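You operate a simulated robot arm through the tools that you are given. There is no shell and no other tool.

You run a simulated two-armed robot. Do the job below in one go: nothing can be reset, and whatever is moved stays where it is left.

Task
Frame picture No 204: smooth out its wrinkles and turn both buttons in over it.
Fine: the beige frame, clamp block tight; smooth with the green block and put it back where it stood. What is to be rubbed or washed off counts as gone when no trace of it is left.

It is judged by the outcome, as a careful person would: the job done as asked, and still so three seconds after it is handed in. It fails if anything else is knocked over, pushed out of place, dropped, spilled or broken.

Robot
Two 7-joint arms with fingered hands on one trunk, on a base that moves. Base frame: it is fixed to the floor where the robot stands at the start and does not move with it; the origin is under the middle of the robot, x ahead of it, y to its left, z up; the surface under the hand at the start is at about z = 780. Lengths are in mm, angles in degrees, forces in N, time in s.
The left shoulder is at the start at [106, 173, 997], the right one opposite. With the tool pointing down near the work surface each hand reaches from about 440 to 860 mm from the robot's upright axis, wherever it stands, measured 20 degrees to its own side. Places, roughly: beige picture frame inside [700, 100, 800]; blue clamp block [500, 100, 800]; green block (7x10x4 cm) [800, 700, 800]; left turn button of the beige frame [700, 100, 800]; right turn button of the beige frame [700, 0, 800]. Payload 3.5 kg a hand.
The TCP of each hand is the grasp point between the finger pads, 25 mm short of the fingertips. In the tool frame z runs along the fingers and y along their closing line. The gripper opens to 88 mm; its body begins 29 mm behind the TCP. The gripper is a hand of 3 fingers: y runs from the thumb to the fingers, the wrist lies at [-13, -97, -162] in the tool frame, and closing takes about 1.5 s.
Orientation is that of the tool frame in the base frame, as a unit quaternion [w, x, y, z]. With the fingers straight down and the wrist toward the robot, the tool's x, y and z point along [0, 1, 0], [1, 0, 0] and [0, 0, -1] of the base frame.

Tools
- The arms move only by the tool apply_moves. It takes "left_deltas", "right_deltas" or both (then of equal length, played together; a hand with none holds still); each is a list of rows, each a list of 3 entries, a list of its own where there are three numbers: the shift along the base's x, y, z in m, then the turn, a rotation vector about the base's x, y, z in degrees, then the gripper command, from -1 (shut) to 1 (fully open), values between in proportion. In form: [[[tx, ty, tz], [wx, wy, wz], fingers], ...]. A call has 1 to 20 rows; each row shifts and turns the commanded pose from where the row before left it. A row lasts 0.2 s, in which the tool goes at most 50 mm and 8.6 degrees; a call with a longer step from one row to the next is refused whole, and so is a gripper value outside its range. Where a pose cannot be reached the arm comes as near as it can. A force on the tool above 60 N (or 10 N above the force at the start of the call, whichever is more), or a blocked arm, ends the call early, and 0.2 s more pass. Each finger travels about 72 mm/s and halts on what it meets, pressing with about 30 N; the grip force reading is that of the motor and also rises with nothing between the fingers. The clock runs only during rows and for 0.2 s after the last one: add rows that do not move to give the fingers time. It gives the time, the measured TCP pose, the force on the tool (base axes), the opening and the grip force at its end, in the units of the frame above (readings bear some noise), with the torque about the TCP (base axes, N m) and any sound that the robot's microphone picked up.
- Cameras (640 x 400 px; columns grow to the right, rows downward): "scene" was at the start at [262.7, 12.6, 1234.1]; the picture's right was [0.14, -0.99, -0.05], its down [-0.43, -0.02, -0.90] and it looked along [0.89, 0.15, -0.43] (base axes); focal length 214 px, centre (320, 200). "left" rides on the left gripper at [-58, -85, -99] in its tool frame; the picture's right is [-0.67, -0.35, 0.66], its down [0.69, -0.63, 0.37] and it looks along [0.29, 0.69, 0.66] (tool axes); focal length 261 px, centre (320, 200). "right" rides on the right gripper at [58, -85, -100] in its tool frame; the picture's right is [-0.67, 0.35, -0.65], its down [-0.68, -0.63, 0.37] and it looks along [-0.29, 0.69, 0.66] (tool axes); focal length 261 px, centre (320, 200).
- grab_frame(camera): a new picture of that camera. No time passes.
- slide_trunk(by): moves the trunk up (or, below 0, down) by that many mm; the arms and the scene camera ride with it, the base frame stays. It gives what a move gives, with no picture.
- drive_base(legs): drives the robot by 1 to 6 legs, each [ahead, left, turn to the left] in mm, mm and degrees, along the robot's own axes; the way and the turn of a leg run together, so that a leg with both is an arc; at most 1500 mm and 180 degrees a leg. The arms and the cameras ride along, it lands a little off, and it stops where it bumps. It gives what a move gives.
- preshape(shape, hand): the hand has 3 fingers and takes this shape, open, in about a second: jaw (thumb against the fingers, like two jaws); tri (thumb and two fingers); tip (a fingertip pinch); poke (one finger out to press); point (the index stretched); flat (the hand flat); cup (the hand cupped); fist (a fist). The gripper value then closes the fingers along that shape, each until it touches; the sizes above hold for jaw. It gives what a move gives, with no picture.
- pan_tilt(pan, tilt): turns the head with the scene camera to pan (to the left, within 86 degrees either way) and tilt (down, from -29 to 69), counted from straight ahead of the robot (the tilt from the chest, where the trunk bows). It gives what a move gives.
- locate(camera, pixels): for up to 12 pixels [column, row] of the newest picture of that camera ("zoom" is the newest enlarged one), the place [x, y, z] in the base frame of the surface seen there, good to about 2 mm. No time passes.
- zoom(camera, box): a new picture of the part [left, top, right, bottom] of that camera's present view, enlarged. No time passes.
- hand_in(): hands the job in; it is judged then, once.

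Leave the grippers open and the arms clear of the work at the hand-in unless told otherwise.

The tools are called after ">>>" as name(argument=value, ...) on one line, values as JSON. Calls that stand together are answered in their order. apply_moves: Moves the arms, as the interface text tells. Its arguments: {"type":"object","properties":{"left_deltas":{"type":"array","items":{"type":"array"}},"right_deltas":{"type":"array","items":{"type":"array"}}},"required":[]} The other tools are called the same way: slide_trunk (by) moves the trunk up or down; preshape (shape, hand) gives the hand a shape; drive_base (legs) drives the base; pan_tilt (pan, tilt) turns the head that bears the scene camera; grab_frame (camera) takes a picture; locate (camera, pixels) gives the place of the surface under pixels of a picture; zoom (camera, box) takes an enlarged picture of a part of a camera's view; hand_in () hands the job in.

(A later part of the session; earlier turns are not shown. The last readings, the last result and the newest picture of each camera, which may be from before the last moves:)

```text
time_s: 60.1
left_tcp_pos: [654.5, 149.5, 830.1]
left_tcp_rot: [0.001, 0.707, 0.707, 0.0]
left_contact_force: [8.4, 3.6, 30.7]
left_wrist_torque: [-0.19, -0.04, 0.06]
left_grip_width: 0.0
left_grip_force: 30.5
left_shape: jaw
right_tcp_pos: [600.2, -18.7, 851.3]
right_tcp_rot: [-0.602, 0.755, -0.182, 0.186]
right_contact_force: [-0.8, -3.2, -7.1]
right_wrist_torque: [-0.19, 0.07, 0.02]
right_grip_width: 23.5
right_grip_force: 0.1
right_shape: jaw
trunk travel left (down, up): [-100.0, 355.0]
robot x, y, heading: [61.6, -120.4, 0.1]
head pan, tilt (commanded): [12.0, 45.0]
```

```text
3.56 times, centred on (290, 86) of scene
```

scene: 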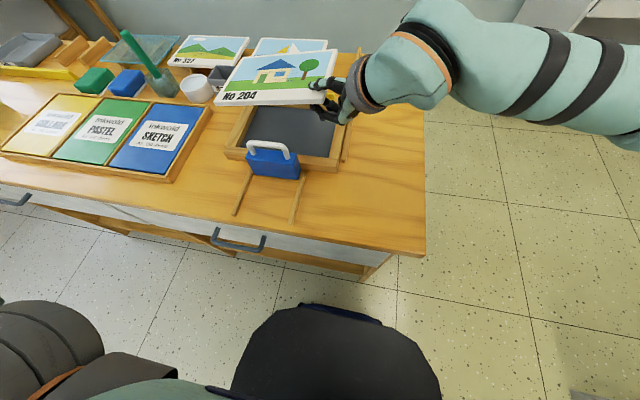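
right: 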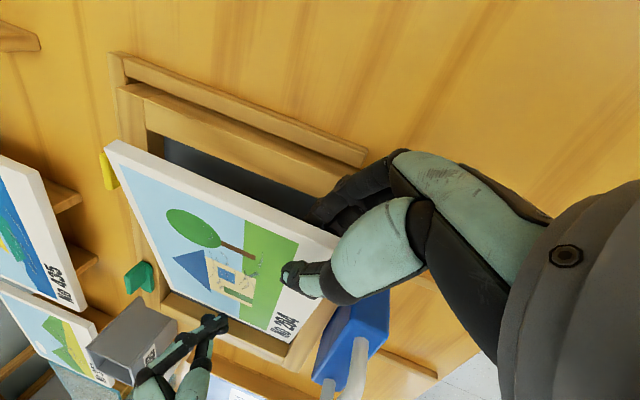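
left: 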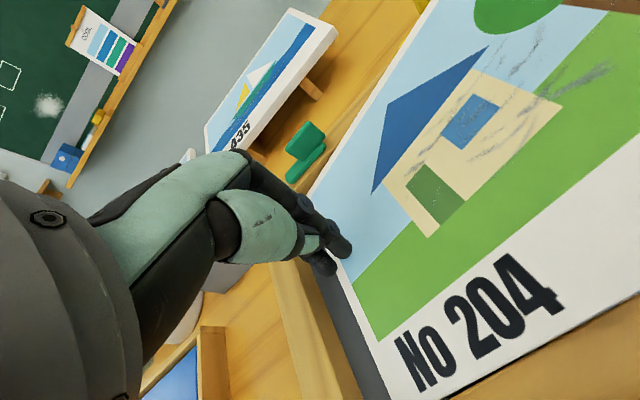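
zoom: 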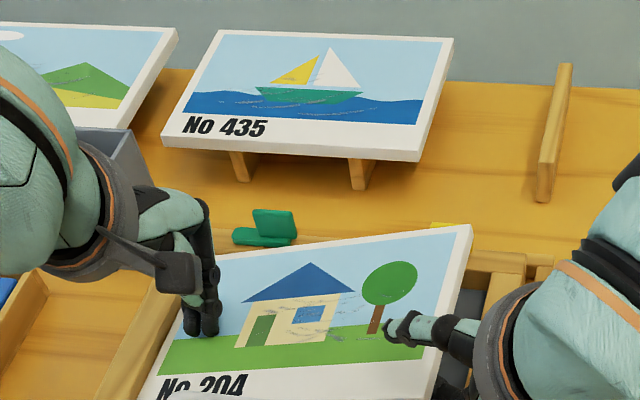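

The left hand now holds with about 30 N. Withdrawing the right hand 20 mm and checking that the panel stays.

>>> apply_moves(right_deltas=[[[-0.005, -0.0087, -0.001], [0, 0, 0], -0.5], [[-0.005, -0.0087, -0.001], [0, 0, 0], -0.5], [[0, 0, 0], [0, 0, 0], -0.5]])

>>> zoom(camera="scene", box=[200, 30, 380, 142])

>>> locate(camera="zoom", pixels=[[465, 232], [430, 390], [235, 262], [350, 245], [150, 395], [440, 245], [250, 280]])

```text
time_s: 61.0
left_tcp_pos: [652.9, 149.6, 827.7]
left_tcp_rot: [0.001, 0.706, 0.708, 0.0]
left_contact_force: [-0.3, -1.5, 18.0]
left_wrist_torque: [-0.18, 0.15, 0.03]
left_grip_width: 0.2
left_grip_force: 30.5
left_shape: jaw
right_tcp_pos: [589.0, -35.8, 849.2]
right_tcp_rot: [-0.602, 0.755, -0.181, 0.185]
right_contact_force: [2.2, 2.1, -0.7]
right_wrist_torque: [-0.08, 0.03, -0.04]
right_grip_width: 21.7
right_grip_force: 0.1
right_shape: jaw
trunk travel left (down, up): [-100.0, 355.0]
robot x, y, heading: [59.7, -114.3, -0.3]
head pan, tilt (commanded): [12.0, 45.0]
```

```text
3.56 times, centred on (290, 86) of scene
```

zoom: 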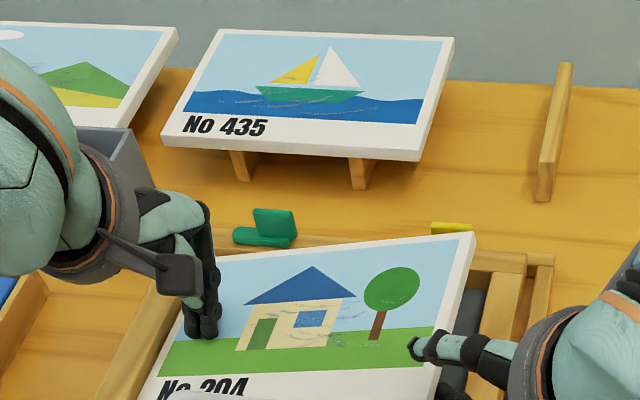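

```text
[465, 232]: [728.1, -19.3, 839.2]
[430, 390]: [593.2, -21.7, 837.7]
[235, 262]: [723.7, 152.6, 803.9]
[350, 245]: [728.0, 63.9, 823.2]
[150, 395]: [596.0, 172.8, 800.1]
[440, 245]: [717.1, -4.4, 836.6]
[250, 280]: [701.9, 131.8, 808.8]
```

The panel stayed put this time. Continuing to withdraw with the left hand still holding.

>>> apply_moves(right_deltas=[[[-0.005, -0.0087, -0.001], [0, 0, 0], -0.5], [[-0.005, -0.0087, -0.001], [0, 0, 0], -0.5], [[0, 0, 0], [0, 0, 0], -0.5]], left_deltas=[[[0, 0, -0.0007], [0, 0, 0], -1], [[0, 0, -0.0007], [0, 0, 0], -1], [[0, 0, 0], [0, 0, 0], -1]])

>>> zoom(camera="scene", box=[200, 30, 380, 142])

>>> locate(camera="zoom", pixels=[[465, 240], [430, 390], [235, 262], [350, 250], [150, 395], [440, 250], [250, 280]])

```text
time_s: 61.8
left_tcp_pos: [653.9, 150.5, 825.1]
left_tcp_rot: [-0.001, 0.706, 0.708, 0.0]
left_contact_force: [0.8, -0.3, 0.2]
left_wrist_torque: [0.0, 0.01, -0.01]
left_grip_width: 0.0
left_grip_force: 29.8
left_shape: jaw
right_tcp_pos: [580.6, -52.1, 845.0]
right_tcp_rot: [-0.601, 0.756, -0.182, 0.185]
right_contact_force: [0.7, 0.1, 0.2]
right_wrist_torque: [-0.02, -0.02, 0.04]
right_grip_width: 21.5
right_grip_force: 0.0
right_shape: jaw
trunk travel left (down, up): [-100.0, 355.0]
robot x, y, heading: [61.1, -124.1, -0.0]
head pan, tilt (commanded): [12.0, 45.0]
```

```text
3.56 times, centred on (290, 86) of scene
```

zoom: 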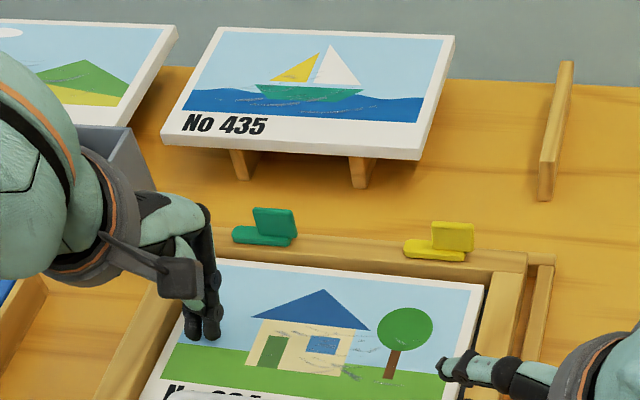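

```text
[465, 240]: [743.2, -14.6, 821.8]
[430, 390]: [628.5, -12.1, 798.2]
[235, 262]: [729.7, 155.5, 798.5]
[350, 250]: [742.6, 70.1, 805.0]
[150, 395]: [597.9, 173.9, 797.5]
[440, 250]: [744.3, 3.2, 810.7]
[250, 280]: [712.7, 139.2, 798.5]
```

The panel has dropped flat into the frame, top at z≈798 all over. Lifting both hands clear.

>>> apply_moves(right_deltas=[[[-0.01, -0.018, 0.01], [0, 0, 0], -0.3], [[-0.005, -0.015, 0.03], [0, 0, 0], -0.3], [[0, -0.02, 0.04], [0, 0, 0], -0.3], [[0, -0.03, 0.035], [0, 0, 0], 0], [[0, -0.035, 0.03], [0, 0, 0], 0], [[0, -0.035, 0.03], [0, 0, 0], 0], [[0, -0.04, 0.02], [0, 0, 0], 0]], left_deltas=[[[0, 0, 0.015], [0, 0, 0], -1], [[0, 0, 0.035], [0, 0, 0], -1], [[0, 0.01, 0.045], [0, 0, 0], -0.5], [[-0.02, 0.02, 0.04], [0, 0, 0], 0], [[-0.02, 0.025, 0.035], [0, 0, 0], 0], [[-0.02, 0.025, 0.035], [0, 0, 0], 0], [[-0.02, 0.025, 0.035], [0, 0, 0], 0]])

>>> pan_tilt(pan=15, tilt=50)

>>> grab_frame(camera="scene")

```text
time_s: 63.4
left_tcp_pos: [573.0, 253.4, 1066.5]
left_tcp_rot: [0.0, 0.707, 0.707, 0.001]
left_contact_force: [1.0, 0.6, 0.0]
left_wrist_torque: [0.0, -0.01, 0.02]
left_grip_width: 17.3
left_grip_force: 0.1
left_shape: jaw
right_tcp_pos: [563.1, -245.6, 1043.1]
right_tcp_rot: [-0.603, 0.754, -0.182, 0.186]
right_contact_force: [-0.6, 0.5, -0.4]
right_wrist_torque: [-0.01, -0.01, 0.02]
right_grip_width: 43.6
right_grip_force: 0.0
right_shape: jaw
trunk travel left (down, up): [-100.0, 355.0]
robot x, y, heading: [61.2, -122.2, 0.2]
head pan, tilt (commanded): [12.0, 45.0]
```

```text
time_s: 64.0
left_tcp_pos: [576.2, 252.7, 1064.4]
left_tcp_rot: [0.0, 0.707, 0.708, -0.001]
left_contact_force: [0.2, -0.3, -1.6]
left_wrist_torque: [0.01, 0.03, 0.02]
left_grip_width: 17.4
left_grip_force: 0.1
left_shape: jaw
right_tcp_pos: [566.7, -243.6, 1041.6]
right_tcp_rot: [-0.601, 0.756, -0.183, 0.185]
right_contact_force: [-0.6, -0.2, 0.9]
right_wrist_torque: [-0.01, 0.01, 0.0]
right_grip_width: 43.7
right_grip_force: 0.1
right_shape: jaw
trunk travel left (down, up): [-100.0, 355.0]
robot x, y, heading: [59.8, -116.0, 0.0]
head pan, tilt (commanded): [15.0, 50.0]
```

```text
taken
```

scene: 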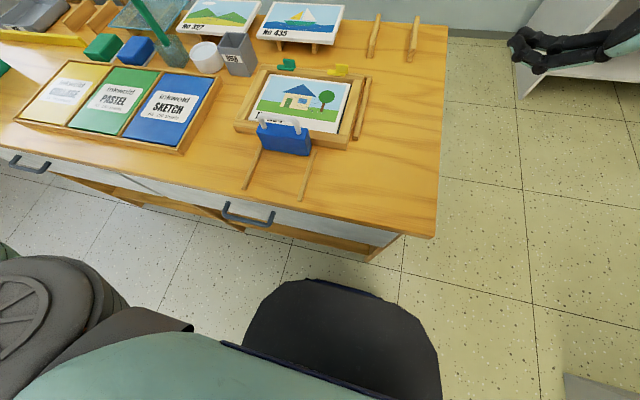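

I'll zoom on the framed picture, the wrinkles, and the stand where the panel stood.

>>> zoom(camera="scene", box=[225, 50, 385, 150])

>>> locate(camera="zoom", pixels=[[130, 100], [505, 130], [110, 270], [455, 325], [105, 110], [515, 135], [90, 260], [470, 310], [300, 150], [300, 270], [150, 285], [250, 300]])

>>> zoom(camera="scene", box=[280, 70, 360, 120])

>>> zoom(camera="scene", box=[340, 0, 440, 62])

```text
4.00 times, centred on (305, 100) of scene
```

zoom: 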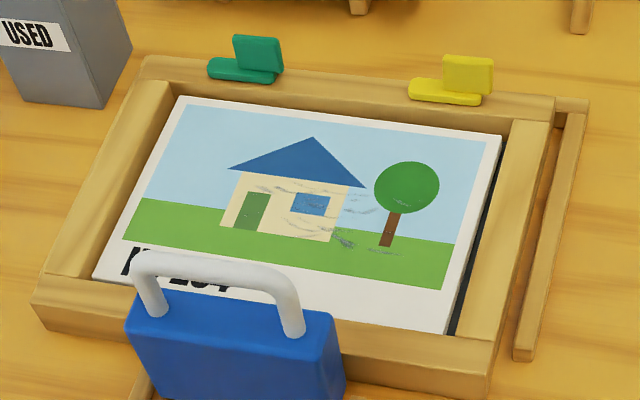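

```text
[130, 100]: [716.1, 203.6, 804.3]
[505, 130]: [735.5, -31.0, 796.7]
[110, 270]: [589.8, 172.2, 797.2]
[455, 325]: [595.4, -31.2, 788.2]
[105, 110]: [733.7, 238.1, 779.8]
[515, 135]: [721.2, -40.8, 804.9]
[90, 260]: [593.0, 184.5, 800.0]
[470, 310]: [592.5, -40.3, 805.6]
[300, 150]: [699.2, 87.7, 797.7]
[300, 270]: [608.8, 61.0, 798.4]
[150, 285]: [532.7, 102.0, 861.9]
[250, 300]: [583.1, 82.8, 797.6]
```

```text
8.00 times, centred on (320, 95) of scene
```

zoom: 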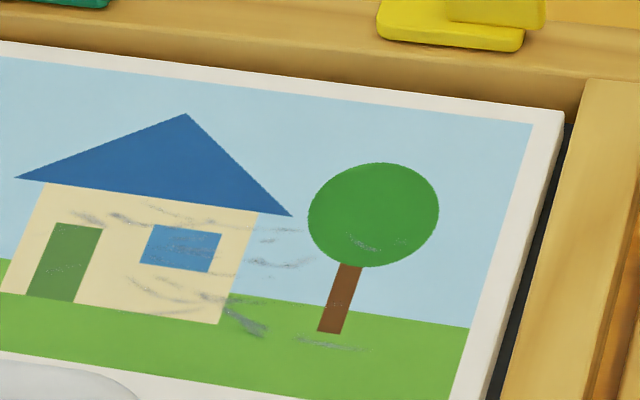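

```text
6.40 times, centred on (390, 31) of scene
```

zoom: 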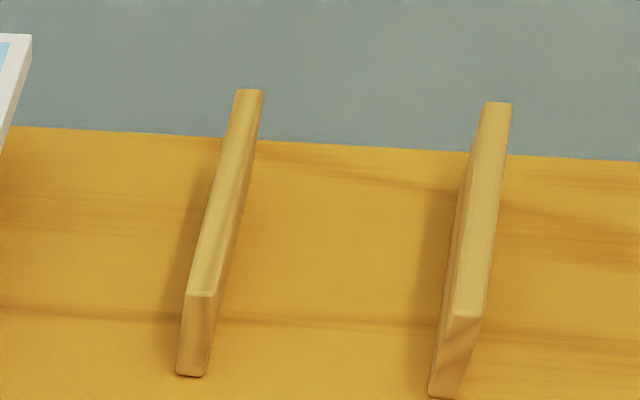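

The picture lies flush in the frame. Wrinkle marks run from the door (left) across the window to the tree. I'll map their extent.

>>> zoom(camera="scene", box=[270, 80, 334, 120])

>>> locate(camera="zoom", pixels=[[180, 140], [150, 215], [290, 130], [470, 195], [560, 180], [575, 190], [420, 320], [490, 335], [270, 245], [560, 220], [380, 300], [150, 140]])

>>> zoom(camera="scene", box=[250, 70, 290, 110])

```text
10.00 times, centred on (302, 100) of scene
```

zoom: 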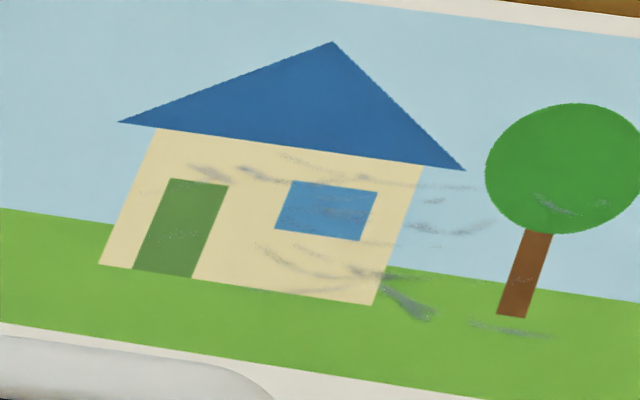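

```text
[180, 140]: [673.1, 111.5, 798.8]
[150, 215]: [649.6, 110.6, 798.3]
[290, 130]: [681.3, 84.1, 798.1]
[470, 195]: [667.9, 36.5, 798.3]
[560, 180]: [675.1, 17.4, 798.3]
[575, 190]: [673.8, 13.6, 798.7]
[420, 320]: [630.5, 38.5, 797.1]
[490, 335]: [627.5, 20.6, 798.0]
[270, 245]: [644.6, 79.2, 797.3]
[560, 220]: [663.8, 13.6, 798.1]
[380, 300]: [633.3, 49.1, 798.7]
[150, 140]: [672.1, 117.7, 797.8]
```

```text
10.00 times, centred on (270, 90) of scene
```

zoom: 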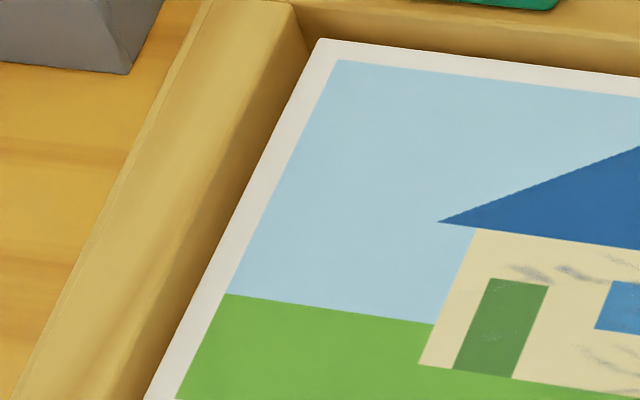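

All marks lie within about x 620–690 and y 5–120. With the green block's 100 mm side along x, one lane swept in y covers them. To grip the block across its 70 mm side I need the left hand turned 90°, so I'll try that turn in free air, with the jaw opening, and raise the right arm out of the way.

>>> apply_moves(left_deltas=[[[0, 0, 0.01], [0, 0, 8.2], 1], [[0, 0, 0.01], [0, 0, 8.2], 1], [[0, 0, 0.01], [0, 0, 8.2], 1], [[0, 0, 0.01], [0, 0, 8.2], 1], [[0, 0, 0], [0, 0, 8.2], 1], [[0, 0, 0], [0, 0, 8.2], 1], [[0, 0, 0], [0, 0, 8.2], 1], [[0, 0, 0], [0, 0, 8.2], 1], [[0, 0, 0], [0, 0, 8.2], 1], [[0, 0, 0], [0, 0, 8.2], 1], [[0, 0, 0], [0, 0, 8.0], 1], [[0, 0, 0], [0, 0, 0], 1]], right_deltas=[[[-0.01, -0.01, 0.012], [0, 0, 0], 0], [[-0.01, -0.01, 0.012], [0, 0, 0], 0], [[-0.01, -0.01, 0.012], [0, 0, 0], 0], [[-0.01, -0.01, 0.012], [0, 0, 0], 0], [[-0.01, -0.01, 0.012], [0, 0, 0], 0], [[-0.01, -0.01, 0.012], [0, 0, 0], 0], [[-0.01, -0.01, 0.012], [0, 0, 0], 0], [[0, 0, 0.01], [0, 0, 0], 0], [[0, 0, 0], [0, 0, 0], 0], [[0, 0, 0], [0, 0, 0], 0], [[0, 0, 0], [0, 0, 0], 0], [[0, 0, 0], [0, 0, 0], 0]])

>>> grab_frame(camera="left")

```text
time_s: 66.6
left_tcp_pos: [575.2, 255.0, 1106.6]
left_tcp_rot: [0.001, -0.001, 1.0, 0.0]
left_contact_force: [-0.2, 0.1, 1.0]
left_wrist_torque: [0.04, -0.01, -0.02]
left_grip_width: 87.4
left_grip_force: 0.1
left_shape: jaw
right_tcp_pos: [496.0, -314.5, 1134.8]
right_tcp_rot: [-0.602, 0.756, -0.182, 0.185]
right_contact_force: [0.5, -0.9, -0.4]
right_wrist_torque: [0.02, 0.05, 0.0]
right_grip_width: 43.5
right_grip_force: 0.0
right_shape: jaw
trunk travel left (down, up): [-100.0, 355.0]
robot x, y, heading: [59.6, -118.1, 0.1]
head pan, tilt (commanded): [15.0, 50.0]
```

```text
taken
```

left: 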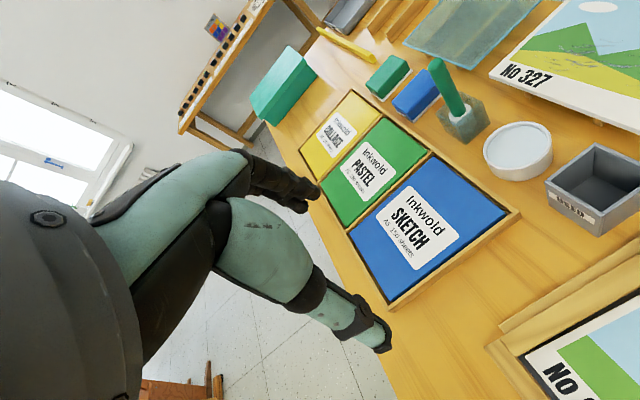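

That pose works. Before driving left I'll check the floor on that side; the left camera showed something wooden low down.

>>> pan_tilt(pan=70, tilt=45)

>>> grab_frame(camera="scene")

```text
time_s: 67.8
left_tcp_pos: [575.3, 256.0, 1105.8]
left_tcp_rot: [0.0, -0.001, 1.0, 0.001]
left_contact_force: [0.1, -0.2, 0.4]
left_wrist_torque: [0.01, 0.01, 0.02]
left_grip_width: 87.7
left_grip_force: 0.0
left_shape: jaw
right_tcp_pos: [495.1, -316.3, 1135.1]
right_tcp_rot: [-0.602, 0.755, -0.182, 0.185]
right_contact_force: [0.5, -0.3, -0.4]
right_wrist_torque: [0.01, -0.01, -0.01]
right_grip_width: 43.6
right_grip_force: 0.2
right_shape: jaw
trunk travel left (down, up): [-100.0, 355.0]
robot x, y, heading: [58.7, -119.6, -0.0]
head pan, tilt (commanded): [70.0, 45.0]
```

```text
taken
```

scene: 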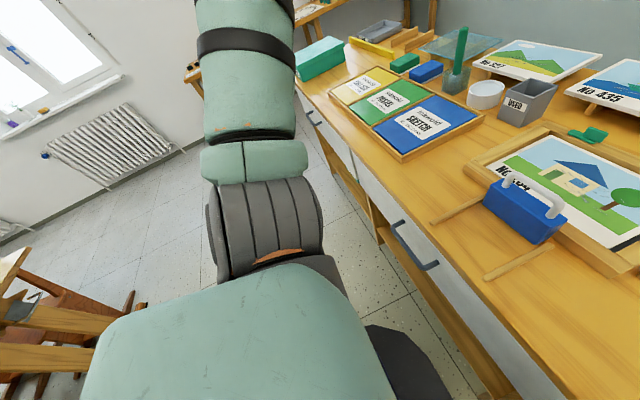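

>>> locate(camera="scene", pixels=[[130, 305], [20, 262], [60, 310], [110, 325], [15, 330], [80, 375], [190, 70], [310, 60], [300, 180], [400, 250], [312, 120], [200, 200]])

>>> pan_tilt(pan=86, tilt=35)

>>> grab_frame(camera="scene")

```text
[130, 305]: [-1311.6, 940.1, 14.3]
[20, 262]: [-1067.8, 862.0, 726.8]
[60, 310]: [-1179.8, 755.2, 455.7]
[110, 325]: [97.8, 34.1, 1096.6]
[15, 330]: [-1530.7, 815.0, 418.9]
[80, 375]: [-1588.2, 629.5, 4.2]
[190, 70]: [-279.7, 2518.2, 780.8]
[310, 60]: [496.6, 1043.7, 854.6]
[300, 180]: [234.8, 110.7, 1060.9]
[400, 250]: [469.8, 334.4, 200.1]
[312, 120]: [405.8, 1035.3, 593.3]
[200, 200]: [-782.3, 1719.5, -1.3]
```

```text
time_s: 68.6
left_tcp_pos: [575.2, 256.0, 1104.2]
left_tcp_rot: [0.0, 0.0, 1.0, 0.0]
left_contact_force: [0.2, -0.2, 0.6]
left_wrist_torque: [0.02, 0.0, 0.0]
left_grip_width: 87.5
left_grip_force: 0.0
left_shape: jaw
right_tcp_pos: [495.4, -315.5, 1133.9]
right_tcp_rot: [-0.601, 0.755, -0.182, 0.185]
right_contact_force: [-0.2, 1.0, 0.1]
right_wrist_torque: [-0.02, -0.02, -0.02]
right_grip_width: 43.7
right_grip_force: 0.1
right_shape: jaw
trunk travel left (down, up): [-100.0, 355.0]
robot x, y, heading: [56.9, -117.4, 0.0]
head pan, tilt (commanded): [85.9, 35.0]
```

```text
taken
```

scene: 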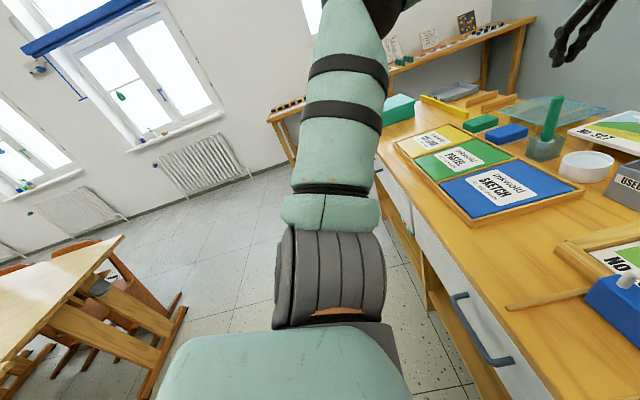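

The floor to the left is clear, with furniture only far behind. Driving left 620 mm along the bench, arms high.

>>> drive_base(legs=[[0, 620, 0]])

>>> pan_tilt(pan=10, tilt=40)

>>> grab_frame(camera="scene")

>>> grab_frame(camera="left")

```text
time_s: 72.1
left_tcp_pos: [578.9, 870.5, 1105.3]
left_tcp_rot: [0.0, 0.002, 1.0, -0.001]
left_contact_force: [-0.1, -1.3, 0.4]
left_wrist_torque: [0.04, 0.03, 0.02]
left_grip_width: 87.5
left_grip_force: 0.1
left_shape: jaw
right_tcp_pos: [495.6, 300.5, 1133.8]
right_tcp_rot: [-0.601, 0.755, -0.185, 0.187]
right_contact_force: [-0.3, -0.6, 0.0]
right_wrist_torque: [0.01, 0.0, -0.04]
right_grip_width: 43.7
right_grip_force: 0.1
right_shape: jaw
trunk travel left (down, up): [-100.0, 355.0]
robot x, y, heading: [61.4, 498.0, -0.3]
head pan, tilt (commanded): [85.9, 35.0]
```

```text
time_s: 73.6
left_tcp_pos: [579.3, 869.1, 1105.8]
left_tcp_rot: [0.001, 0.003, 1.0, 0.0]
left_contact_force: [0.5, 0.7, -0.7]
left_wrist_torque: [0.05, -0.03, 0.01]
left_grip_width: 87.8
left_grip_force: 0.1
left_shape: jaw
right_tcp_pos: [496.3, 300.1, 1135.6]
right_tcp_rot: [-0.601, 0.755, -0.185, 0.187]
right_contact_force: [0.3, -0.8, -0.1]
right_wrist_torque: [0.0, 0.01, 0.01]
right_grip_width: 43.4
right_grip_force: 0.0
right_shape: jaw
trunk travel left (down, up): [-100.0, 355.0]
robot x, y, heading: [63.3, 498.7, -0.4]
head pan, tilt (commanded): [10.0, 40.0]
```

```text
taken
```

scene: 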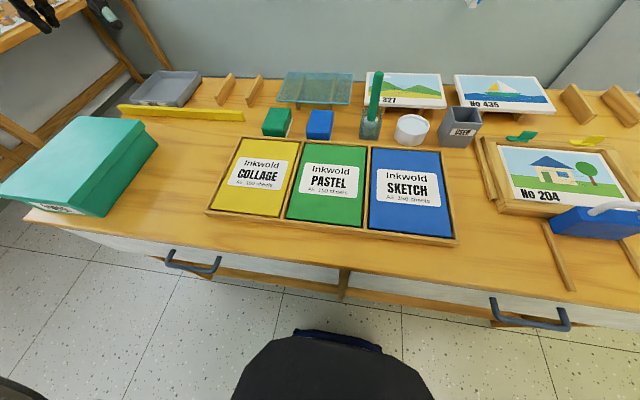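

```text
taken
```

left: 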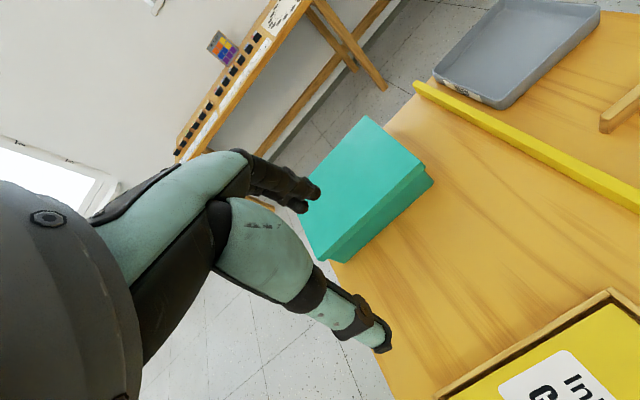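

Now I'll take precise positions of the green block, and the blue one next to it, so it can go back exactly where it stood.

>>> zoom(camera="scene", box=[244, 96, 348, 161])

>>> locate(camera="zoom", pixels=[[150, 70], [265, 75], [112, 175], [245, 185], [190, 120], [115, 240], [240, 252], [255, 240], [290, 130], [270, 200], [400, 190], [240, 150]])

```text
6.15 times, centred on (296, 128) of scene
```

zoom: 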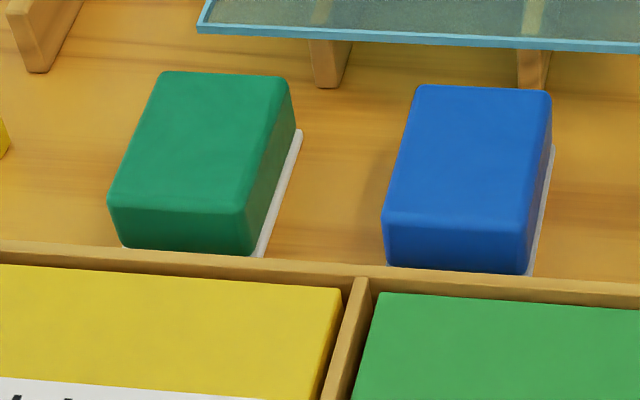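

```text
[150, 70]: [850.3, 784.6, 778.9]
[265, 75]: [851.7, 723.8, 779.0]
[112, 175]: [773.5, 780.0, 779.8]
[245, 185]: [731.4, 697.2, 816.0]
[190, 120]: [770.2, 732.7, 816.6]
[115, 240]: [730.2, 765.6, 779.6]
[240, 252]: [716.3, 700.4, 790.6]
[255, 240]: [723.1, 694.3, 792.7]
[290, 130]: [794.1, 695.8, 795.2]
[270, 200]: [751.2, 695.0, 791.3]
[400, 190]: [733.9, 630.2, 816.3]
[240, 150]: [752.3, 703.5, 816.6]
```

>>> zoom(camera="scene", box=[258, 102, 298, 142])

>>> locate(camera="zoom", pixels=[[175, 75], [380, 85], [100, 265], [310, 285], [110, 330], [300, 350], [322, 355], [395, 165], [360, 260], [340, 320], [240, 180], [120, 345]])

```text
10.00 times, centred on (278, 122) of scene
```

zoom: 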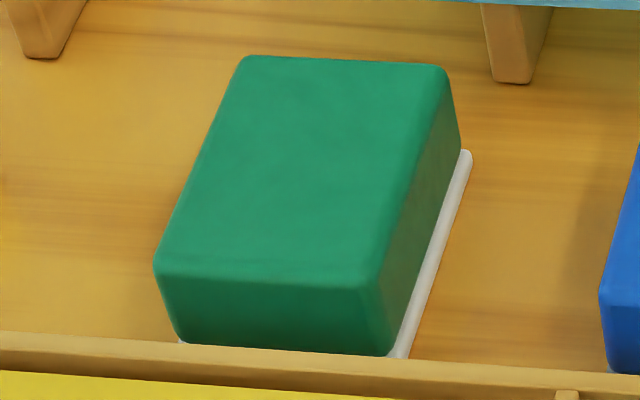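

```text
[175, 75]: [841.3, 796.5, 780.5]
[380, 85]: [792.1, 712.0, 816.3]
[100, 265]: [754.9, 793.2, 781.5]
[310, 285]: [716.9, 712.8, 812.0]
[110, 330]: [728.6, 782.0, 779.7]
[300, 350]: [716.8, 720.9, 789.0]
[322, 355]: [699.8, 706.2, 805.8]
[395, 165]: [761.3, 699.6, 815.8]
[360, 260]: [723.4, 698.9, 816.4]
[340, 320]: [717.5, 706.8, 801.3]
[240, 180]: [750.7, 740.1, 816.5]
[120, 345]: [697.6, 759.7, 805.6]
```

The block stands just behind the sketch-pad tray's rear rim (x≈700, z≈806). I'll read its top corners and pad edges precisely.

>>> locate(camera="zoom", pixels=[[165, 262], [248, 62], [438, 72], [360, 280], [205, 160], [400, 190], [345, 65], [260, 275], [468, 158], [430, 260], [400, 352], [190, 345]])

```text
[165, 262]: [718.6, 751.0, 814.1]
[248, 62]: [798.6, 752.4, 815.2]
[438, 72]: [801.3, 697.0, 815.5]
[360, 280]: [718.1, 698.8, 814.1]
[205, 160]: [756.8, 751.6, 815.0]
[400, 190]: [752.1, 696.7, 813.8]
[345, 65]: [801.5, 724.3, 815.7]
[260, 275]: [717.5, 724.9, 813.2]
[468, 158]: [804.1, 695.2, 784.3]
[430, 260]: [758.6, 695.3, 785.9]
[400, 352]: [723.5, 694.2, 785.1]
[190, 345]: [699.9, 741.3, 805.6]
```

The green body spans about x 715–805, y 695–755, top z≈816, so its centre is at about (760, 725). Moving the left hand above it, fingers fully open, then down to z≈900.

>>> apply_moves(left_deltas=[[[0.036, -0.029, 0], [0, 0, 0], 1], [[0.036, -0.029, 0], [0, 0, 0], 1], [[0.036, -0.029, 0], [0, 0, 0], 1], [[0.036, -0.029, 0], [0, 0, 0], 1], [[0.037, -0.028, -0.01], [0, 0, 0], 1], [[0, 0, -0.045], [0, 0, 0], 1], [[0, 0, -0.045], [0, 0, 0], 1], [[0, 0, -0.045], [0, 0, 0], 1], [[0, 0, -0.045], [0, 0, 0], 1], [[0, 0, -0.015], [0, 0, 0], 1], [[0, 0, 0], [0, 0, 0], 1]])

>>> grab_frame(camera="left")

>>> zoom(camera="scene", box=[220, 60, 380, 160])

```text
time_s: 76.0
left_tcp_pos: [739.5, 740.7, 904.6]
left_tcp_rot: [0.0, 0.003, 1.0, -0.001]
left_contact_force: [0.4, 0.4, 0.6]
left_wrist_torque: [-0.05, 0.02, -0.01]
left_grip_width: 88.0
left_grip_force: 0.1
left_shape: jaw
left hand out of reach, approached as far as the arm can: row 5
right_tcp_pos: [495.3, 300.4, 1134.4]
right_tcp_rot: [-0.601, 0.755, -0.184, 0.187]
right_contact_force: [0.9, 0.5, 0.5]
right_wrist_torque: [0.01, 0.02, -0.01]
right_grip_width: 43.6
right_grip_force: 0.0
right_shape: jaw
trunk travel left (down, up): [-100.0, 355.0]
robot x, y, heading: [62.1, 497.6, -0.5]
head pan, tilt (commanded): [10.0, 40.0]
```

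```text
taken
```

left: 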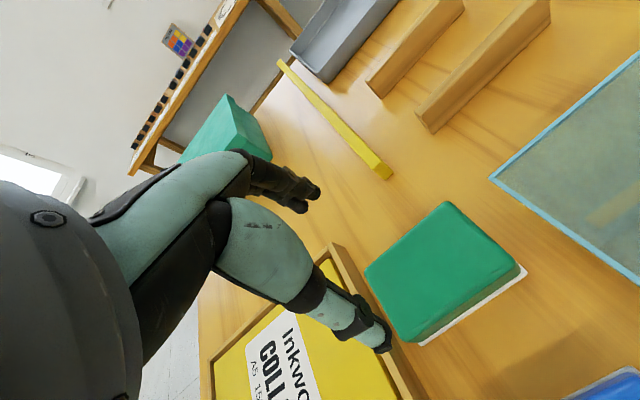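

```text
4.00 times, centred on (300, 110) of scene
```

zoom: 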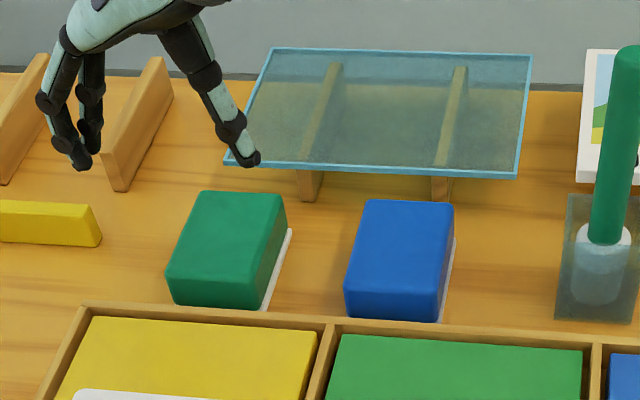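

It stopped a little short while high up. Now lower, I'll shift to (760, 725).

>>> apply_moves(left_deltas=[[[0.01, -0.008, -0.01], [0, 0, 0.4], 1], [[0.0105, -0.0077, -0.01], [0, 0, 0], 1], [[0, 0, 0], [0, 0, 0], 1]])

>>> grab_frame(camera="left")

>>> zoom(camera="scene", box=[220, 60, 380, 160])

```text
time_s: 76.8
left_tcp_pos: [759.6, 723.8, 884.8]
left_tcp_rot: [0.001, -0.001, 1.0, 0.0]
left_contact_force: [-0.4, 0.7, -0.5]
left_wrist_torque: [0.03, -0.03, 0.01]
left_grip_width: 87.6
left_grip_force: 0.0
left_shape: jaw
right_tcp_pos: [496.2, 299.9, 1134.7]
right_tcp_rot: [-0.601, 0.755, -0.184, 0.187]
right_contact_force: [-0.9, -0.2, 0.1]
right_wrist_torque: [0.02, 0.02, 0.01]
right_grip_width: 43.8
right_grip_force: 0.0
right_shape: jaw
trunk travel left (down, up): [-100.0, 355.0]
robot x, y, heading: [61.1, 500.7, -0.4]
head pan, tilt (commanded): [10.0, 40.0]
```

```text
taken
```

left: 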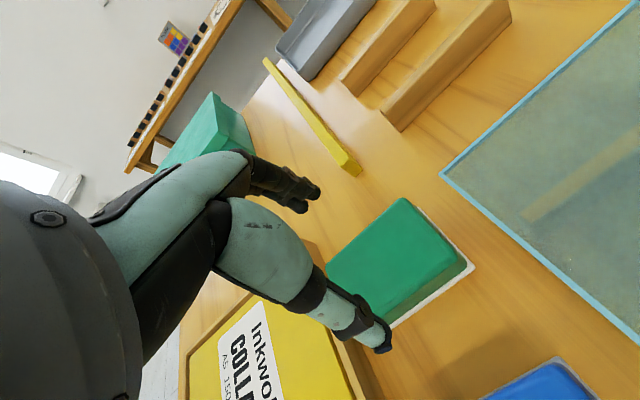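

```text
4.00 times, centred on (300, 110) of scene
```

zoom: 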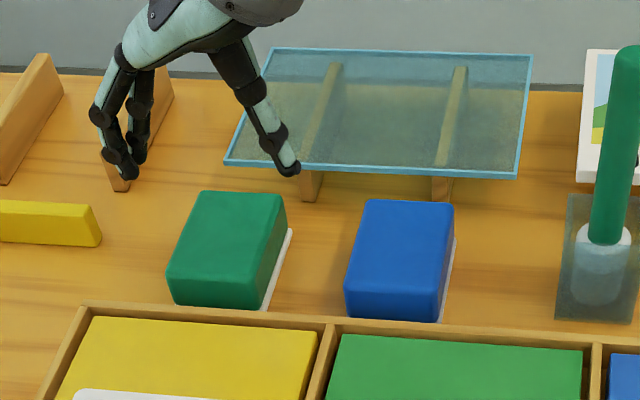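

I'll use this closer left-camera view to refine the block's outline before descending.

>>> zoom(camera="left", box=[310, 180, 490, 330])

>>> locate(camera="left", pixels=[[402, 202], [464, 262], [398, 318], [332, 266], [470, 266], [395, 328], [400, 240], [430, 225], [472, 262], [355, 235]])

```text
2.67 times, centred on (400, 255) of left
```

zoom: 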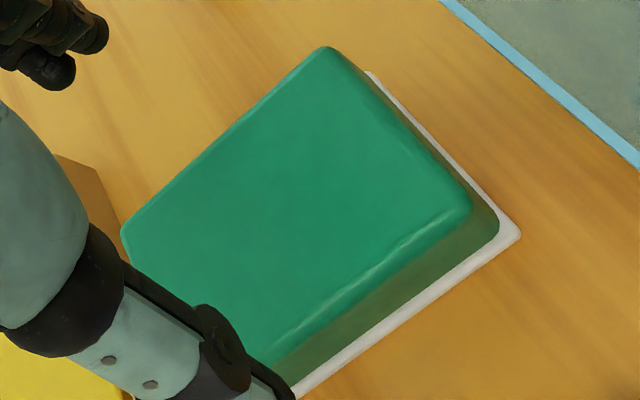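

```text
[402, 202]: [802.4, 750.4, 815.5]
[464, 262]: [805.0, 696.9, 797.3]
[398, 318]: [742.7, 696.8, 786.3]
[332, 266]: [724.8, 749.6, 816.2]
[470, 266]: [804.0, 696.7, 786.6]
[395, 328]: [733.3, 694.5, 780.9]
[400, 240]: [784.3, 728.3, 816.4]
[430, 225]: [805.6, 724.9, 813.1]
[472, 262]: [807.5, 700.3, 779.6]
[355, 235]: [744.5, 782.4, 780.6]
```

Body confirmed: centre (761, 725), with the felt a few mm wider. Descending to z≈816 with the jaw fully open.

>>> apply_moves(left_deltas=[[[0.001, 0.001, -0.03], [0, 0, 0], 1], [[0, 0, -0.02], [0, 0, 0], 1], [[0, 0, -0.012], [0, 0, 0], 1], [[0, 0, -0.006], [0, 0, 0], 1], [[0, 0, 0], [0, 0, 0], 1]])

>>> zoom(camera="scene", box=[220, 70, 348, 150])

>>> grab_frame(camera="left")

```text
time_s: 78.0
left_tcp_pos: [760.9, 724.5, 816.0]
left_tcp_rot: [0.001, 0.0, 1.0, 0.0]
left_contact_force: [-0.3, -0.2, -0.3]
left_wrist_torque: [-0.01, -0.02, -0.01]
left_grip_width: 87.6
left_grip_force: 0.0
left_shape: jaw
right_tcp_pos: [496.3, 299.0, 1134.6]
right_tcp_rot: [-0.601, 0.755, -0.185, 0.188]
right_contact_force: [-0.4, -0.4, -0.7]
right_wrist_torque: [0.01, -0.05, -0.02]
right_grip_width: 43.6
right_grip_force: 0.1
right_shape: jaw
trunk travel left (down, up): [-100.0, 355.0]
robot x, y, heading: [59.9, 498.8, -0.7]
head pan, tilt (commanded): [10.0, 40.0]
```

```text
5.00 times, centred on (284, 110) of scene
```

zoom: 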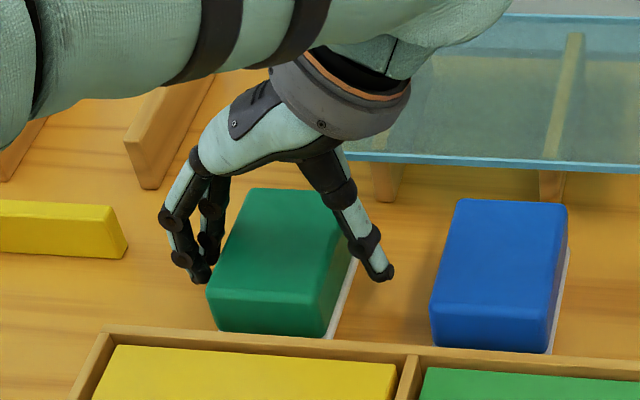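

```text
taken
```

left: 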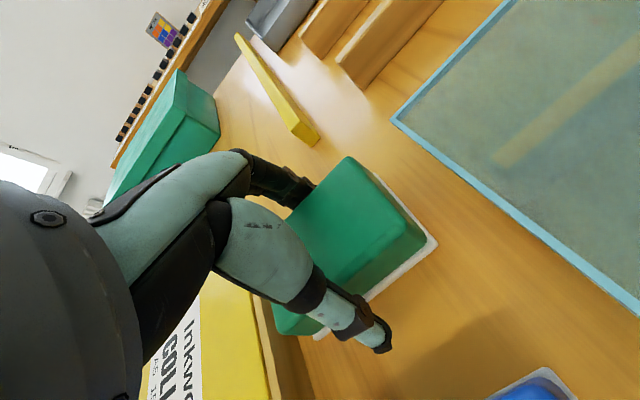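

The hand straddles the block evenly. Closing on it.

>>> apply_moves(left_deltas=[[[0, 0, 0], [0, 0, 0], 0.7], [[0, 0, 0], [0, 0, 0], 0.5], [[0, 0, 0], [0, 0, 0], 0.3], [[0, 0, 0], [0, 0, 0], 0.1], [[0, 0, 0], [0, 0, 0], -0.2], [[0, 0, 0], [0, 0, 0], -0.5], [[0, 0, 0], [0, 0, 0], -0.8], [[0, 0, 0], [0, 0, 0], -0.8]])

>>> zoom(camera="scene", box=[220, 70, 348, 150])

>>> grab_frame(camera="left")

```text
time_s: 79.8
left_tcp_pos: [762.3, 724.0, 815.1]
left_tcp_rot: [0.0, 0.0, 1.0, -0.001]
left_contact_force: [0.0, 0.3, 0.1]
left_wrist_torque: [0.04, -0.01, 0.0]
left_grip_width: 55.7
left_grip_force: 29.9
left_shape: jaw
right_tcp_pos: [495.9, 299.6, 1135.2]
right_tcp_rot: [-0.601, 0.755, -0.185, 0.188]
right_contact_force: [0.4, 0.3, -1.2]
right_wrist_torque: [0.02, -0.01, -0.01]
right_grip_width: 43.7
right_grip_force: 0.1
right_shape: jaw
trunk travel left (down, up): [-100.0, 355.0]
robot x, y, heading: [64.2, 496.2, -0.6]
head pan, tilt (commanded): [10.0, 40.0]
```

```text
5.00 times, centred on (284, 110) of scene
```

zoom: 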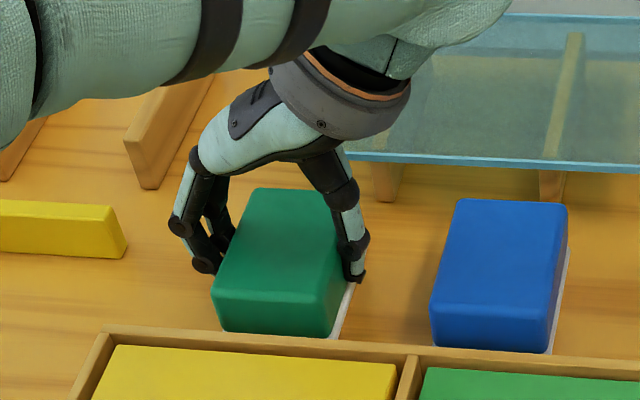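

```text
taken
```

left: 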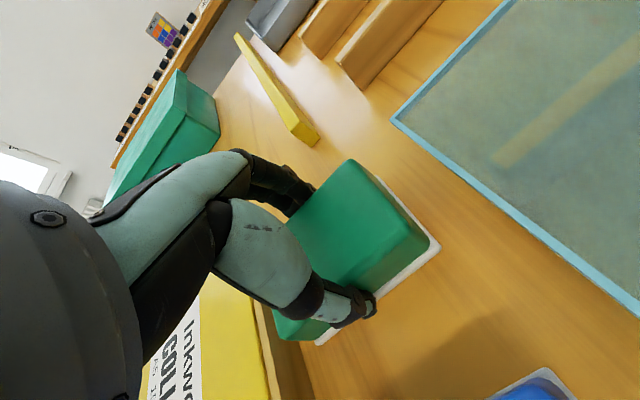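

Gripped at 30 N. I'll check how much the block shifted during closing, so it can be undone on return.

>>> locate(camera="zoom", pixels=[[332, 315], [345, 290], [300, 310], [260, 320], [230, 250], [215, 285], [222, 320], [320, 285], [225, 265], [300, 200]])

>>> locate(camera="left", pixels=[[350, 165], [425, 235], [400, 262], [433, 245], [360, 200], [340, 190], [320, 330], [300, 315]])

```text
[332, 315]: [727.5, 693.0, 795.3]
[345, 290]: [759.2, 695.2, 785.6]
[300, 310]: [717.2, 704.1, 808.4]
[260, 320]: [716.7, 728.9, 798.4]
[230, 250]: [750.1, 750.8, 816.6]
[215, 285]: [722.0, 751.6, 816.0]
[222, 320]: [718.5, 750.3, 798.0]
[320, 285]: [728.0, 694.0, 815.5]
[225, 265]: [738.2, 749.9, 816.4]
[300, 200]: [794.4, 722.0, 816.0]
```

```text
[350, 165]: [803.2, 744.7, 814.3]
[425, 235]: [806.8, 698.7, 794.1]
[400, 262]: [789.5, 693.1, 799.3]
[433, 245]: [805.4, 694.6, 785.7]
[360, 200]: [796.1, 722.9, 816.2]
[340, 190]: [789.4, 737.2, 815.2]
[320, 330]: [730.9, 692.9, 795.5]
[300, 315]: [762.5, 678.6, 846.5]
```

The block moved about 1.7 mm to the right while closing (right face y 694.7 → 693), so I'll add that back on return. Lifting straight up now.

>>> apply_moves(left_deltas=[[[0, 0, 0.015], [0, 0, 0], -0.8], [[0, 0, 0.03], [0, 0, 0], -0.8], [[0, 0, 0.045], [0, 0, 0], -0.8], [[0, 0, 0.045], [0, 0, 0], -0.8], [[-0.02, 0, 0.04], [0, 0, 0], -0.8], [[-0.045, 0, 0.015], [0, 0, 0], -0.8], [[-0.045, 0, 0], [0, 0, 0], -0.8], [[-0.045, 0, 0], [0, 0, 0], -0.8], [[0, 0, 0], [0, 0, 0], -0.8]])

>>> grab_frame(camera="scene")

>>> grab_frame(camera="left")

```text
time_s: 81.8
left_tcp_pos: [605.1, 724.8, 1004.9]
left_tcp_rot: [0.0, -0.002, 1.0, 0.0]
left_contact_force: [-0.9, -0.6, -0.7]
left_wrist_torque: [-0.01, -0.02, 0.02]
left_grip_width: 55.6
left_grip_force: 30.2
left_shape: jaw
right_tcp_pos: [496.7, 299.6, 1134.5]
right_tcp_rot: [-0.6, 0.755, -0.185, 0.187]
right_contact_force: [0.4, -0.5, -1.1]
right_wrist_torque: [0.05, 0.01, -0.03]
right_grip_width: 43.5
right_grip_force: 0.1
right_shape: jaw
trunk travel left (down, up): [-100.0, 355.0]
robot x, y, heading: [61.2, 497.9, -0.6]
head pan, tilt (commanded): [10.0, 40.0]
```

```text
taken
```

scene: 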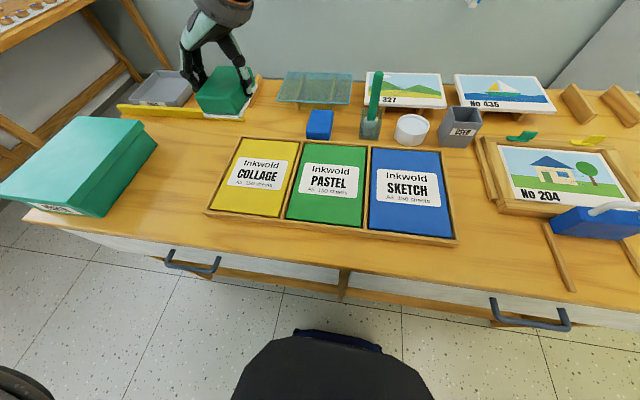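

```text
taken
```

left: 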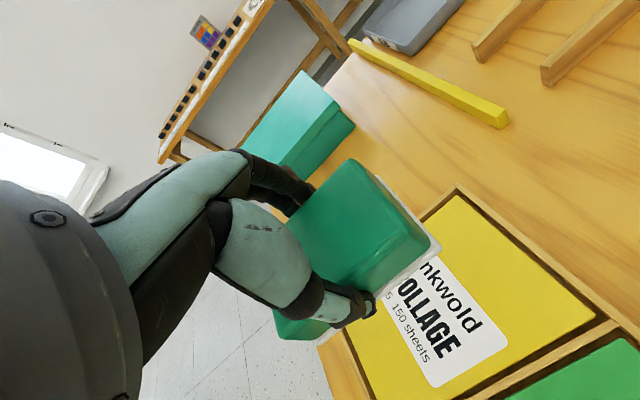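

Held firmly. Driving back right 620 mm.

>>> drive_base(legs=[[0, -620, 0]])

>>> pan_tilt(pan=15, tilt=48)

>>> grab_frame(camera="scene")

```text
time_s: 85.3
left_tcp_pos: [602.0, 95.8, 1006.0]
left_tcp_rot: [0.0, 0.001, 1.0, 0.0]
left_contact_force: [0.1, 0.3, -1.7]
left_wrist_torque: [-0.01, 0.0, 0.01]
left_grip_width: 55.4
left_grip_force: 30.5
left_shape: jaw
right_tcp_pos: [489.3, -328.4, 1135.4]
right_tcp_rot: [-0.601, 0.754, -0.186, 0.188]
right_contact_force: [0.2, -0.9, -0.4]
right_wrist_torque: [0.01, -0.02, 0.03]
right_grip_width: 43.8
right_grip_force: 0.1
right_shape: jaw
trunk travel left (down, up): [-100.0, 355.0]
robot x, y, heading: [58.2, -127.2, -0.6]
head pan, tilt (commanded): [10.0, 40.0]
```

```text
time_s: 86.0
left_tcp_pos: [601.2, 97.5, 1005.1]
left_tcp_rot: [-0.001, 0.0, 1.0, 0.001]
left_contact_force: [0.3, 0.1, -1.3]
left_wrist_torque: [0.0, -0.02, 0.0]
left_grip_width: 55.3
left_grip_force: 29.9
left_shape: jaw
right_tcp_pos: [490.0, -329.1, 1134.2]
right_tcp_rot: [-0.6, 0.754, -0.187, 0.189]
right_contact_force: [-0.2, -0.1, 0.7]
right_wrist_torque: [0.03, 0.01, -0.01]
right_grip_width: 43.5
right_grip_force: 0.1
right_shape: jaw
trunk travel left (down, up): [-100.0, 355.0]
robot x, y, heading: [58.3, -127.0, -0.5]
head pan, tilt (commanded): [15.0, 48.0]
```

```text
taken
```

scene: 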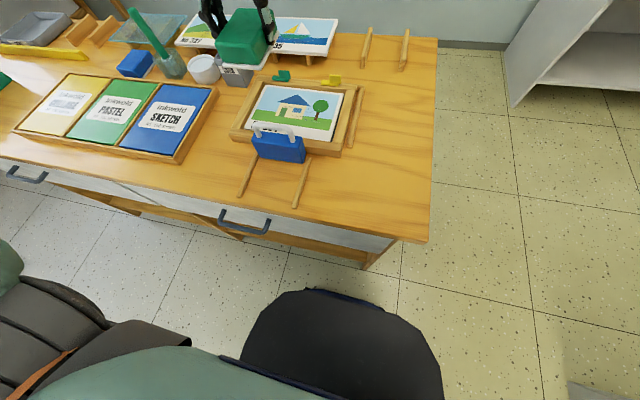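

Block is over the frame area. Placing it above the left part of the picture at (655, 125), coming down to about 8 mm above the surface.

>>> apply_moves(left_deltas=[[[0.027, 0.014, -0.02], [0, 0, 0], -0.8], [[0.027, 0.014, -0.03], [0, 0, 0], -0.8], [[0, 0, -0.045], [0, 0, 0], -0.8], [[0, 0, -0.04], [0, 0, 0], -0.8], [[0, 0, -0.02], [0, 0, 0], -0.8], [[0, 0, -0.008], [0, 0, 0], -0.8], [[0, 0, 0], [0, 0, 0], -0.8]])

>>> zoom(camera="scene", box=[220, 40, 380, 140])

>>> grab_frame(camera="left")

```text
time_s: 87.6
left_tcp_pos: [655.0, 123.8, 843.3]
left_tcp_rot: [0.0, 0.0, 1.0, 0.0]
left_contact_force: [0.0, -0.8, -0.8]
left_wrist_torque: [0.06, 0.0, 0.03]
left_grip_width: 55.4
left_grip_force: 29.7
left_shape: jaw
right_tcp_pos: [489.5, -327.4, 1135.5]
right_tcp_rot: [-0.6, 0.754, -0.187, 0.189]
right_contact_force: [-0.2, 0.2, 0.7]
right_wrist_torque: [0.01, 0.01, -0.02]
right_grip_width: 43.4
right_grip_force: 0.1
right_shape: jaw
trunk travel left (down, up): [-100.0, 355.0]
robot x, y, heading: [56.3, -127.7, -0.7]
head pan, tilt (commanded): [15.0, 48.0]
```

```text
4.00 times, centred on (300, 90) of scene
```

zoom: 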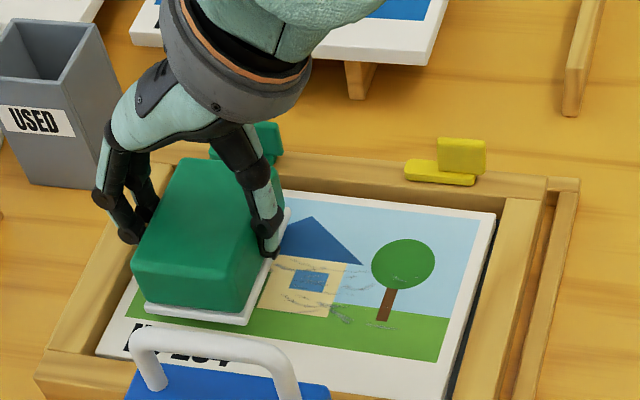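

```text
taken
```

left: 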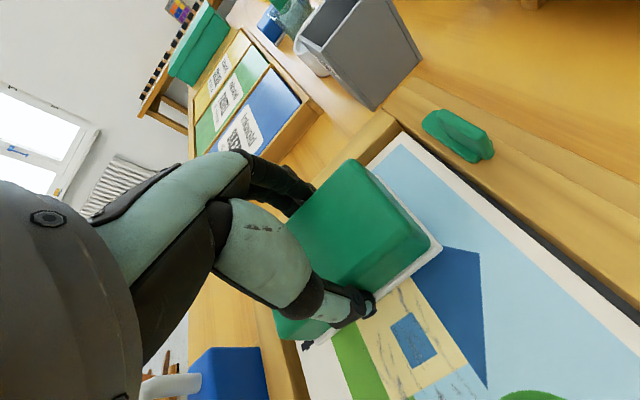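

Block is level and clear of the bars. Lowering onto the picture until it presses.

>>> apply_moves(left_deltas=[[[0, 0, -0.006], [0, 0, 0], -0.8], [[0, 0, -0.003], [0, 0, 0], -0.8], [[0, 0, -0.003], [0, 0, 0], -0.8], [[0, 0, 0], [0, 0, 0], -0.8]])

```text
time_s: 88.6
left_tcp_pos: [653.9, 124.9, 833.2]
left_tcp_rot: [0.002, 0.001, 1.0, 0.001]
left_contact_force: [2.1, 1.4, 12.7]
left_wrist_torque: [0.05, -0.06, 0.0]
left_grip_width: 55.6
left_grip_force: 30.0
left_shape: jaw
right_tcp_pos: [487.7, -329.4, 1135.5]
right_tcp_rot: [-0.601, 0.753, -0.187, 0.19]
right_contact_force: [0.1, -0.2, -0.1]
right_wrist_torque: [-0.01, 0.0, 0.0]
right_grip_width: 43.5
right_grip_force: 0.0
right_shape: jaw
trunk travel left (down, up): [-100.0, 355.0]
robot x, y, heading: [54.8, -126.1, -0.7]
head pan, tilt (commanded): [15.0, 48.0]
```

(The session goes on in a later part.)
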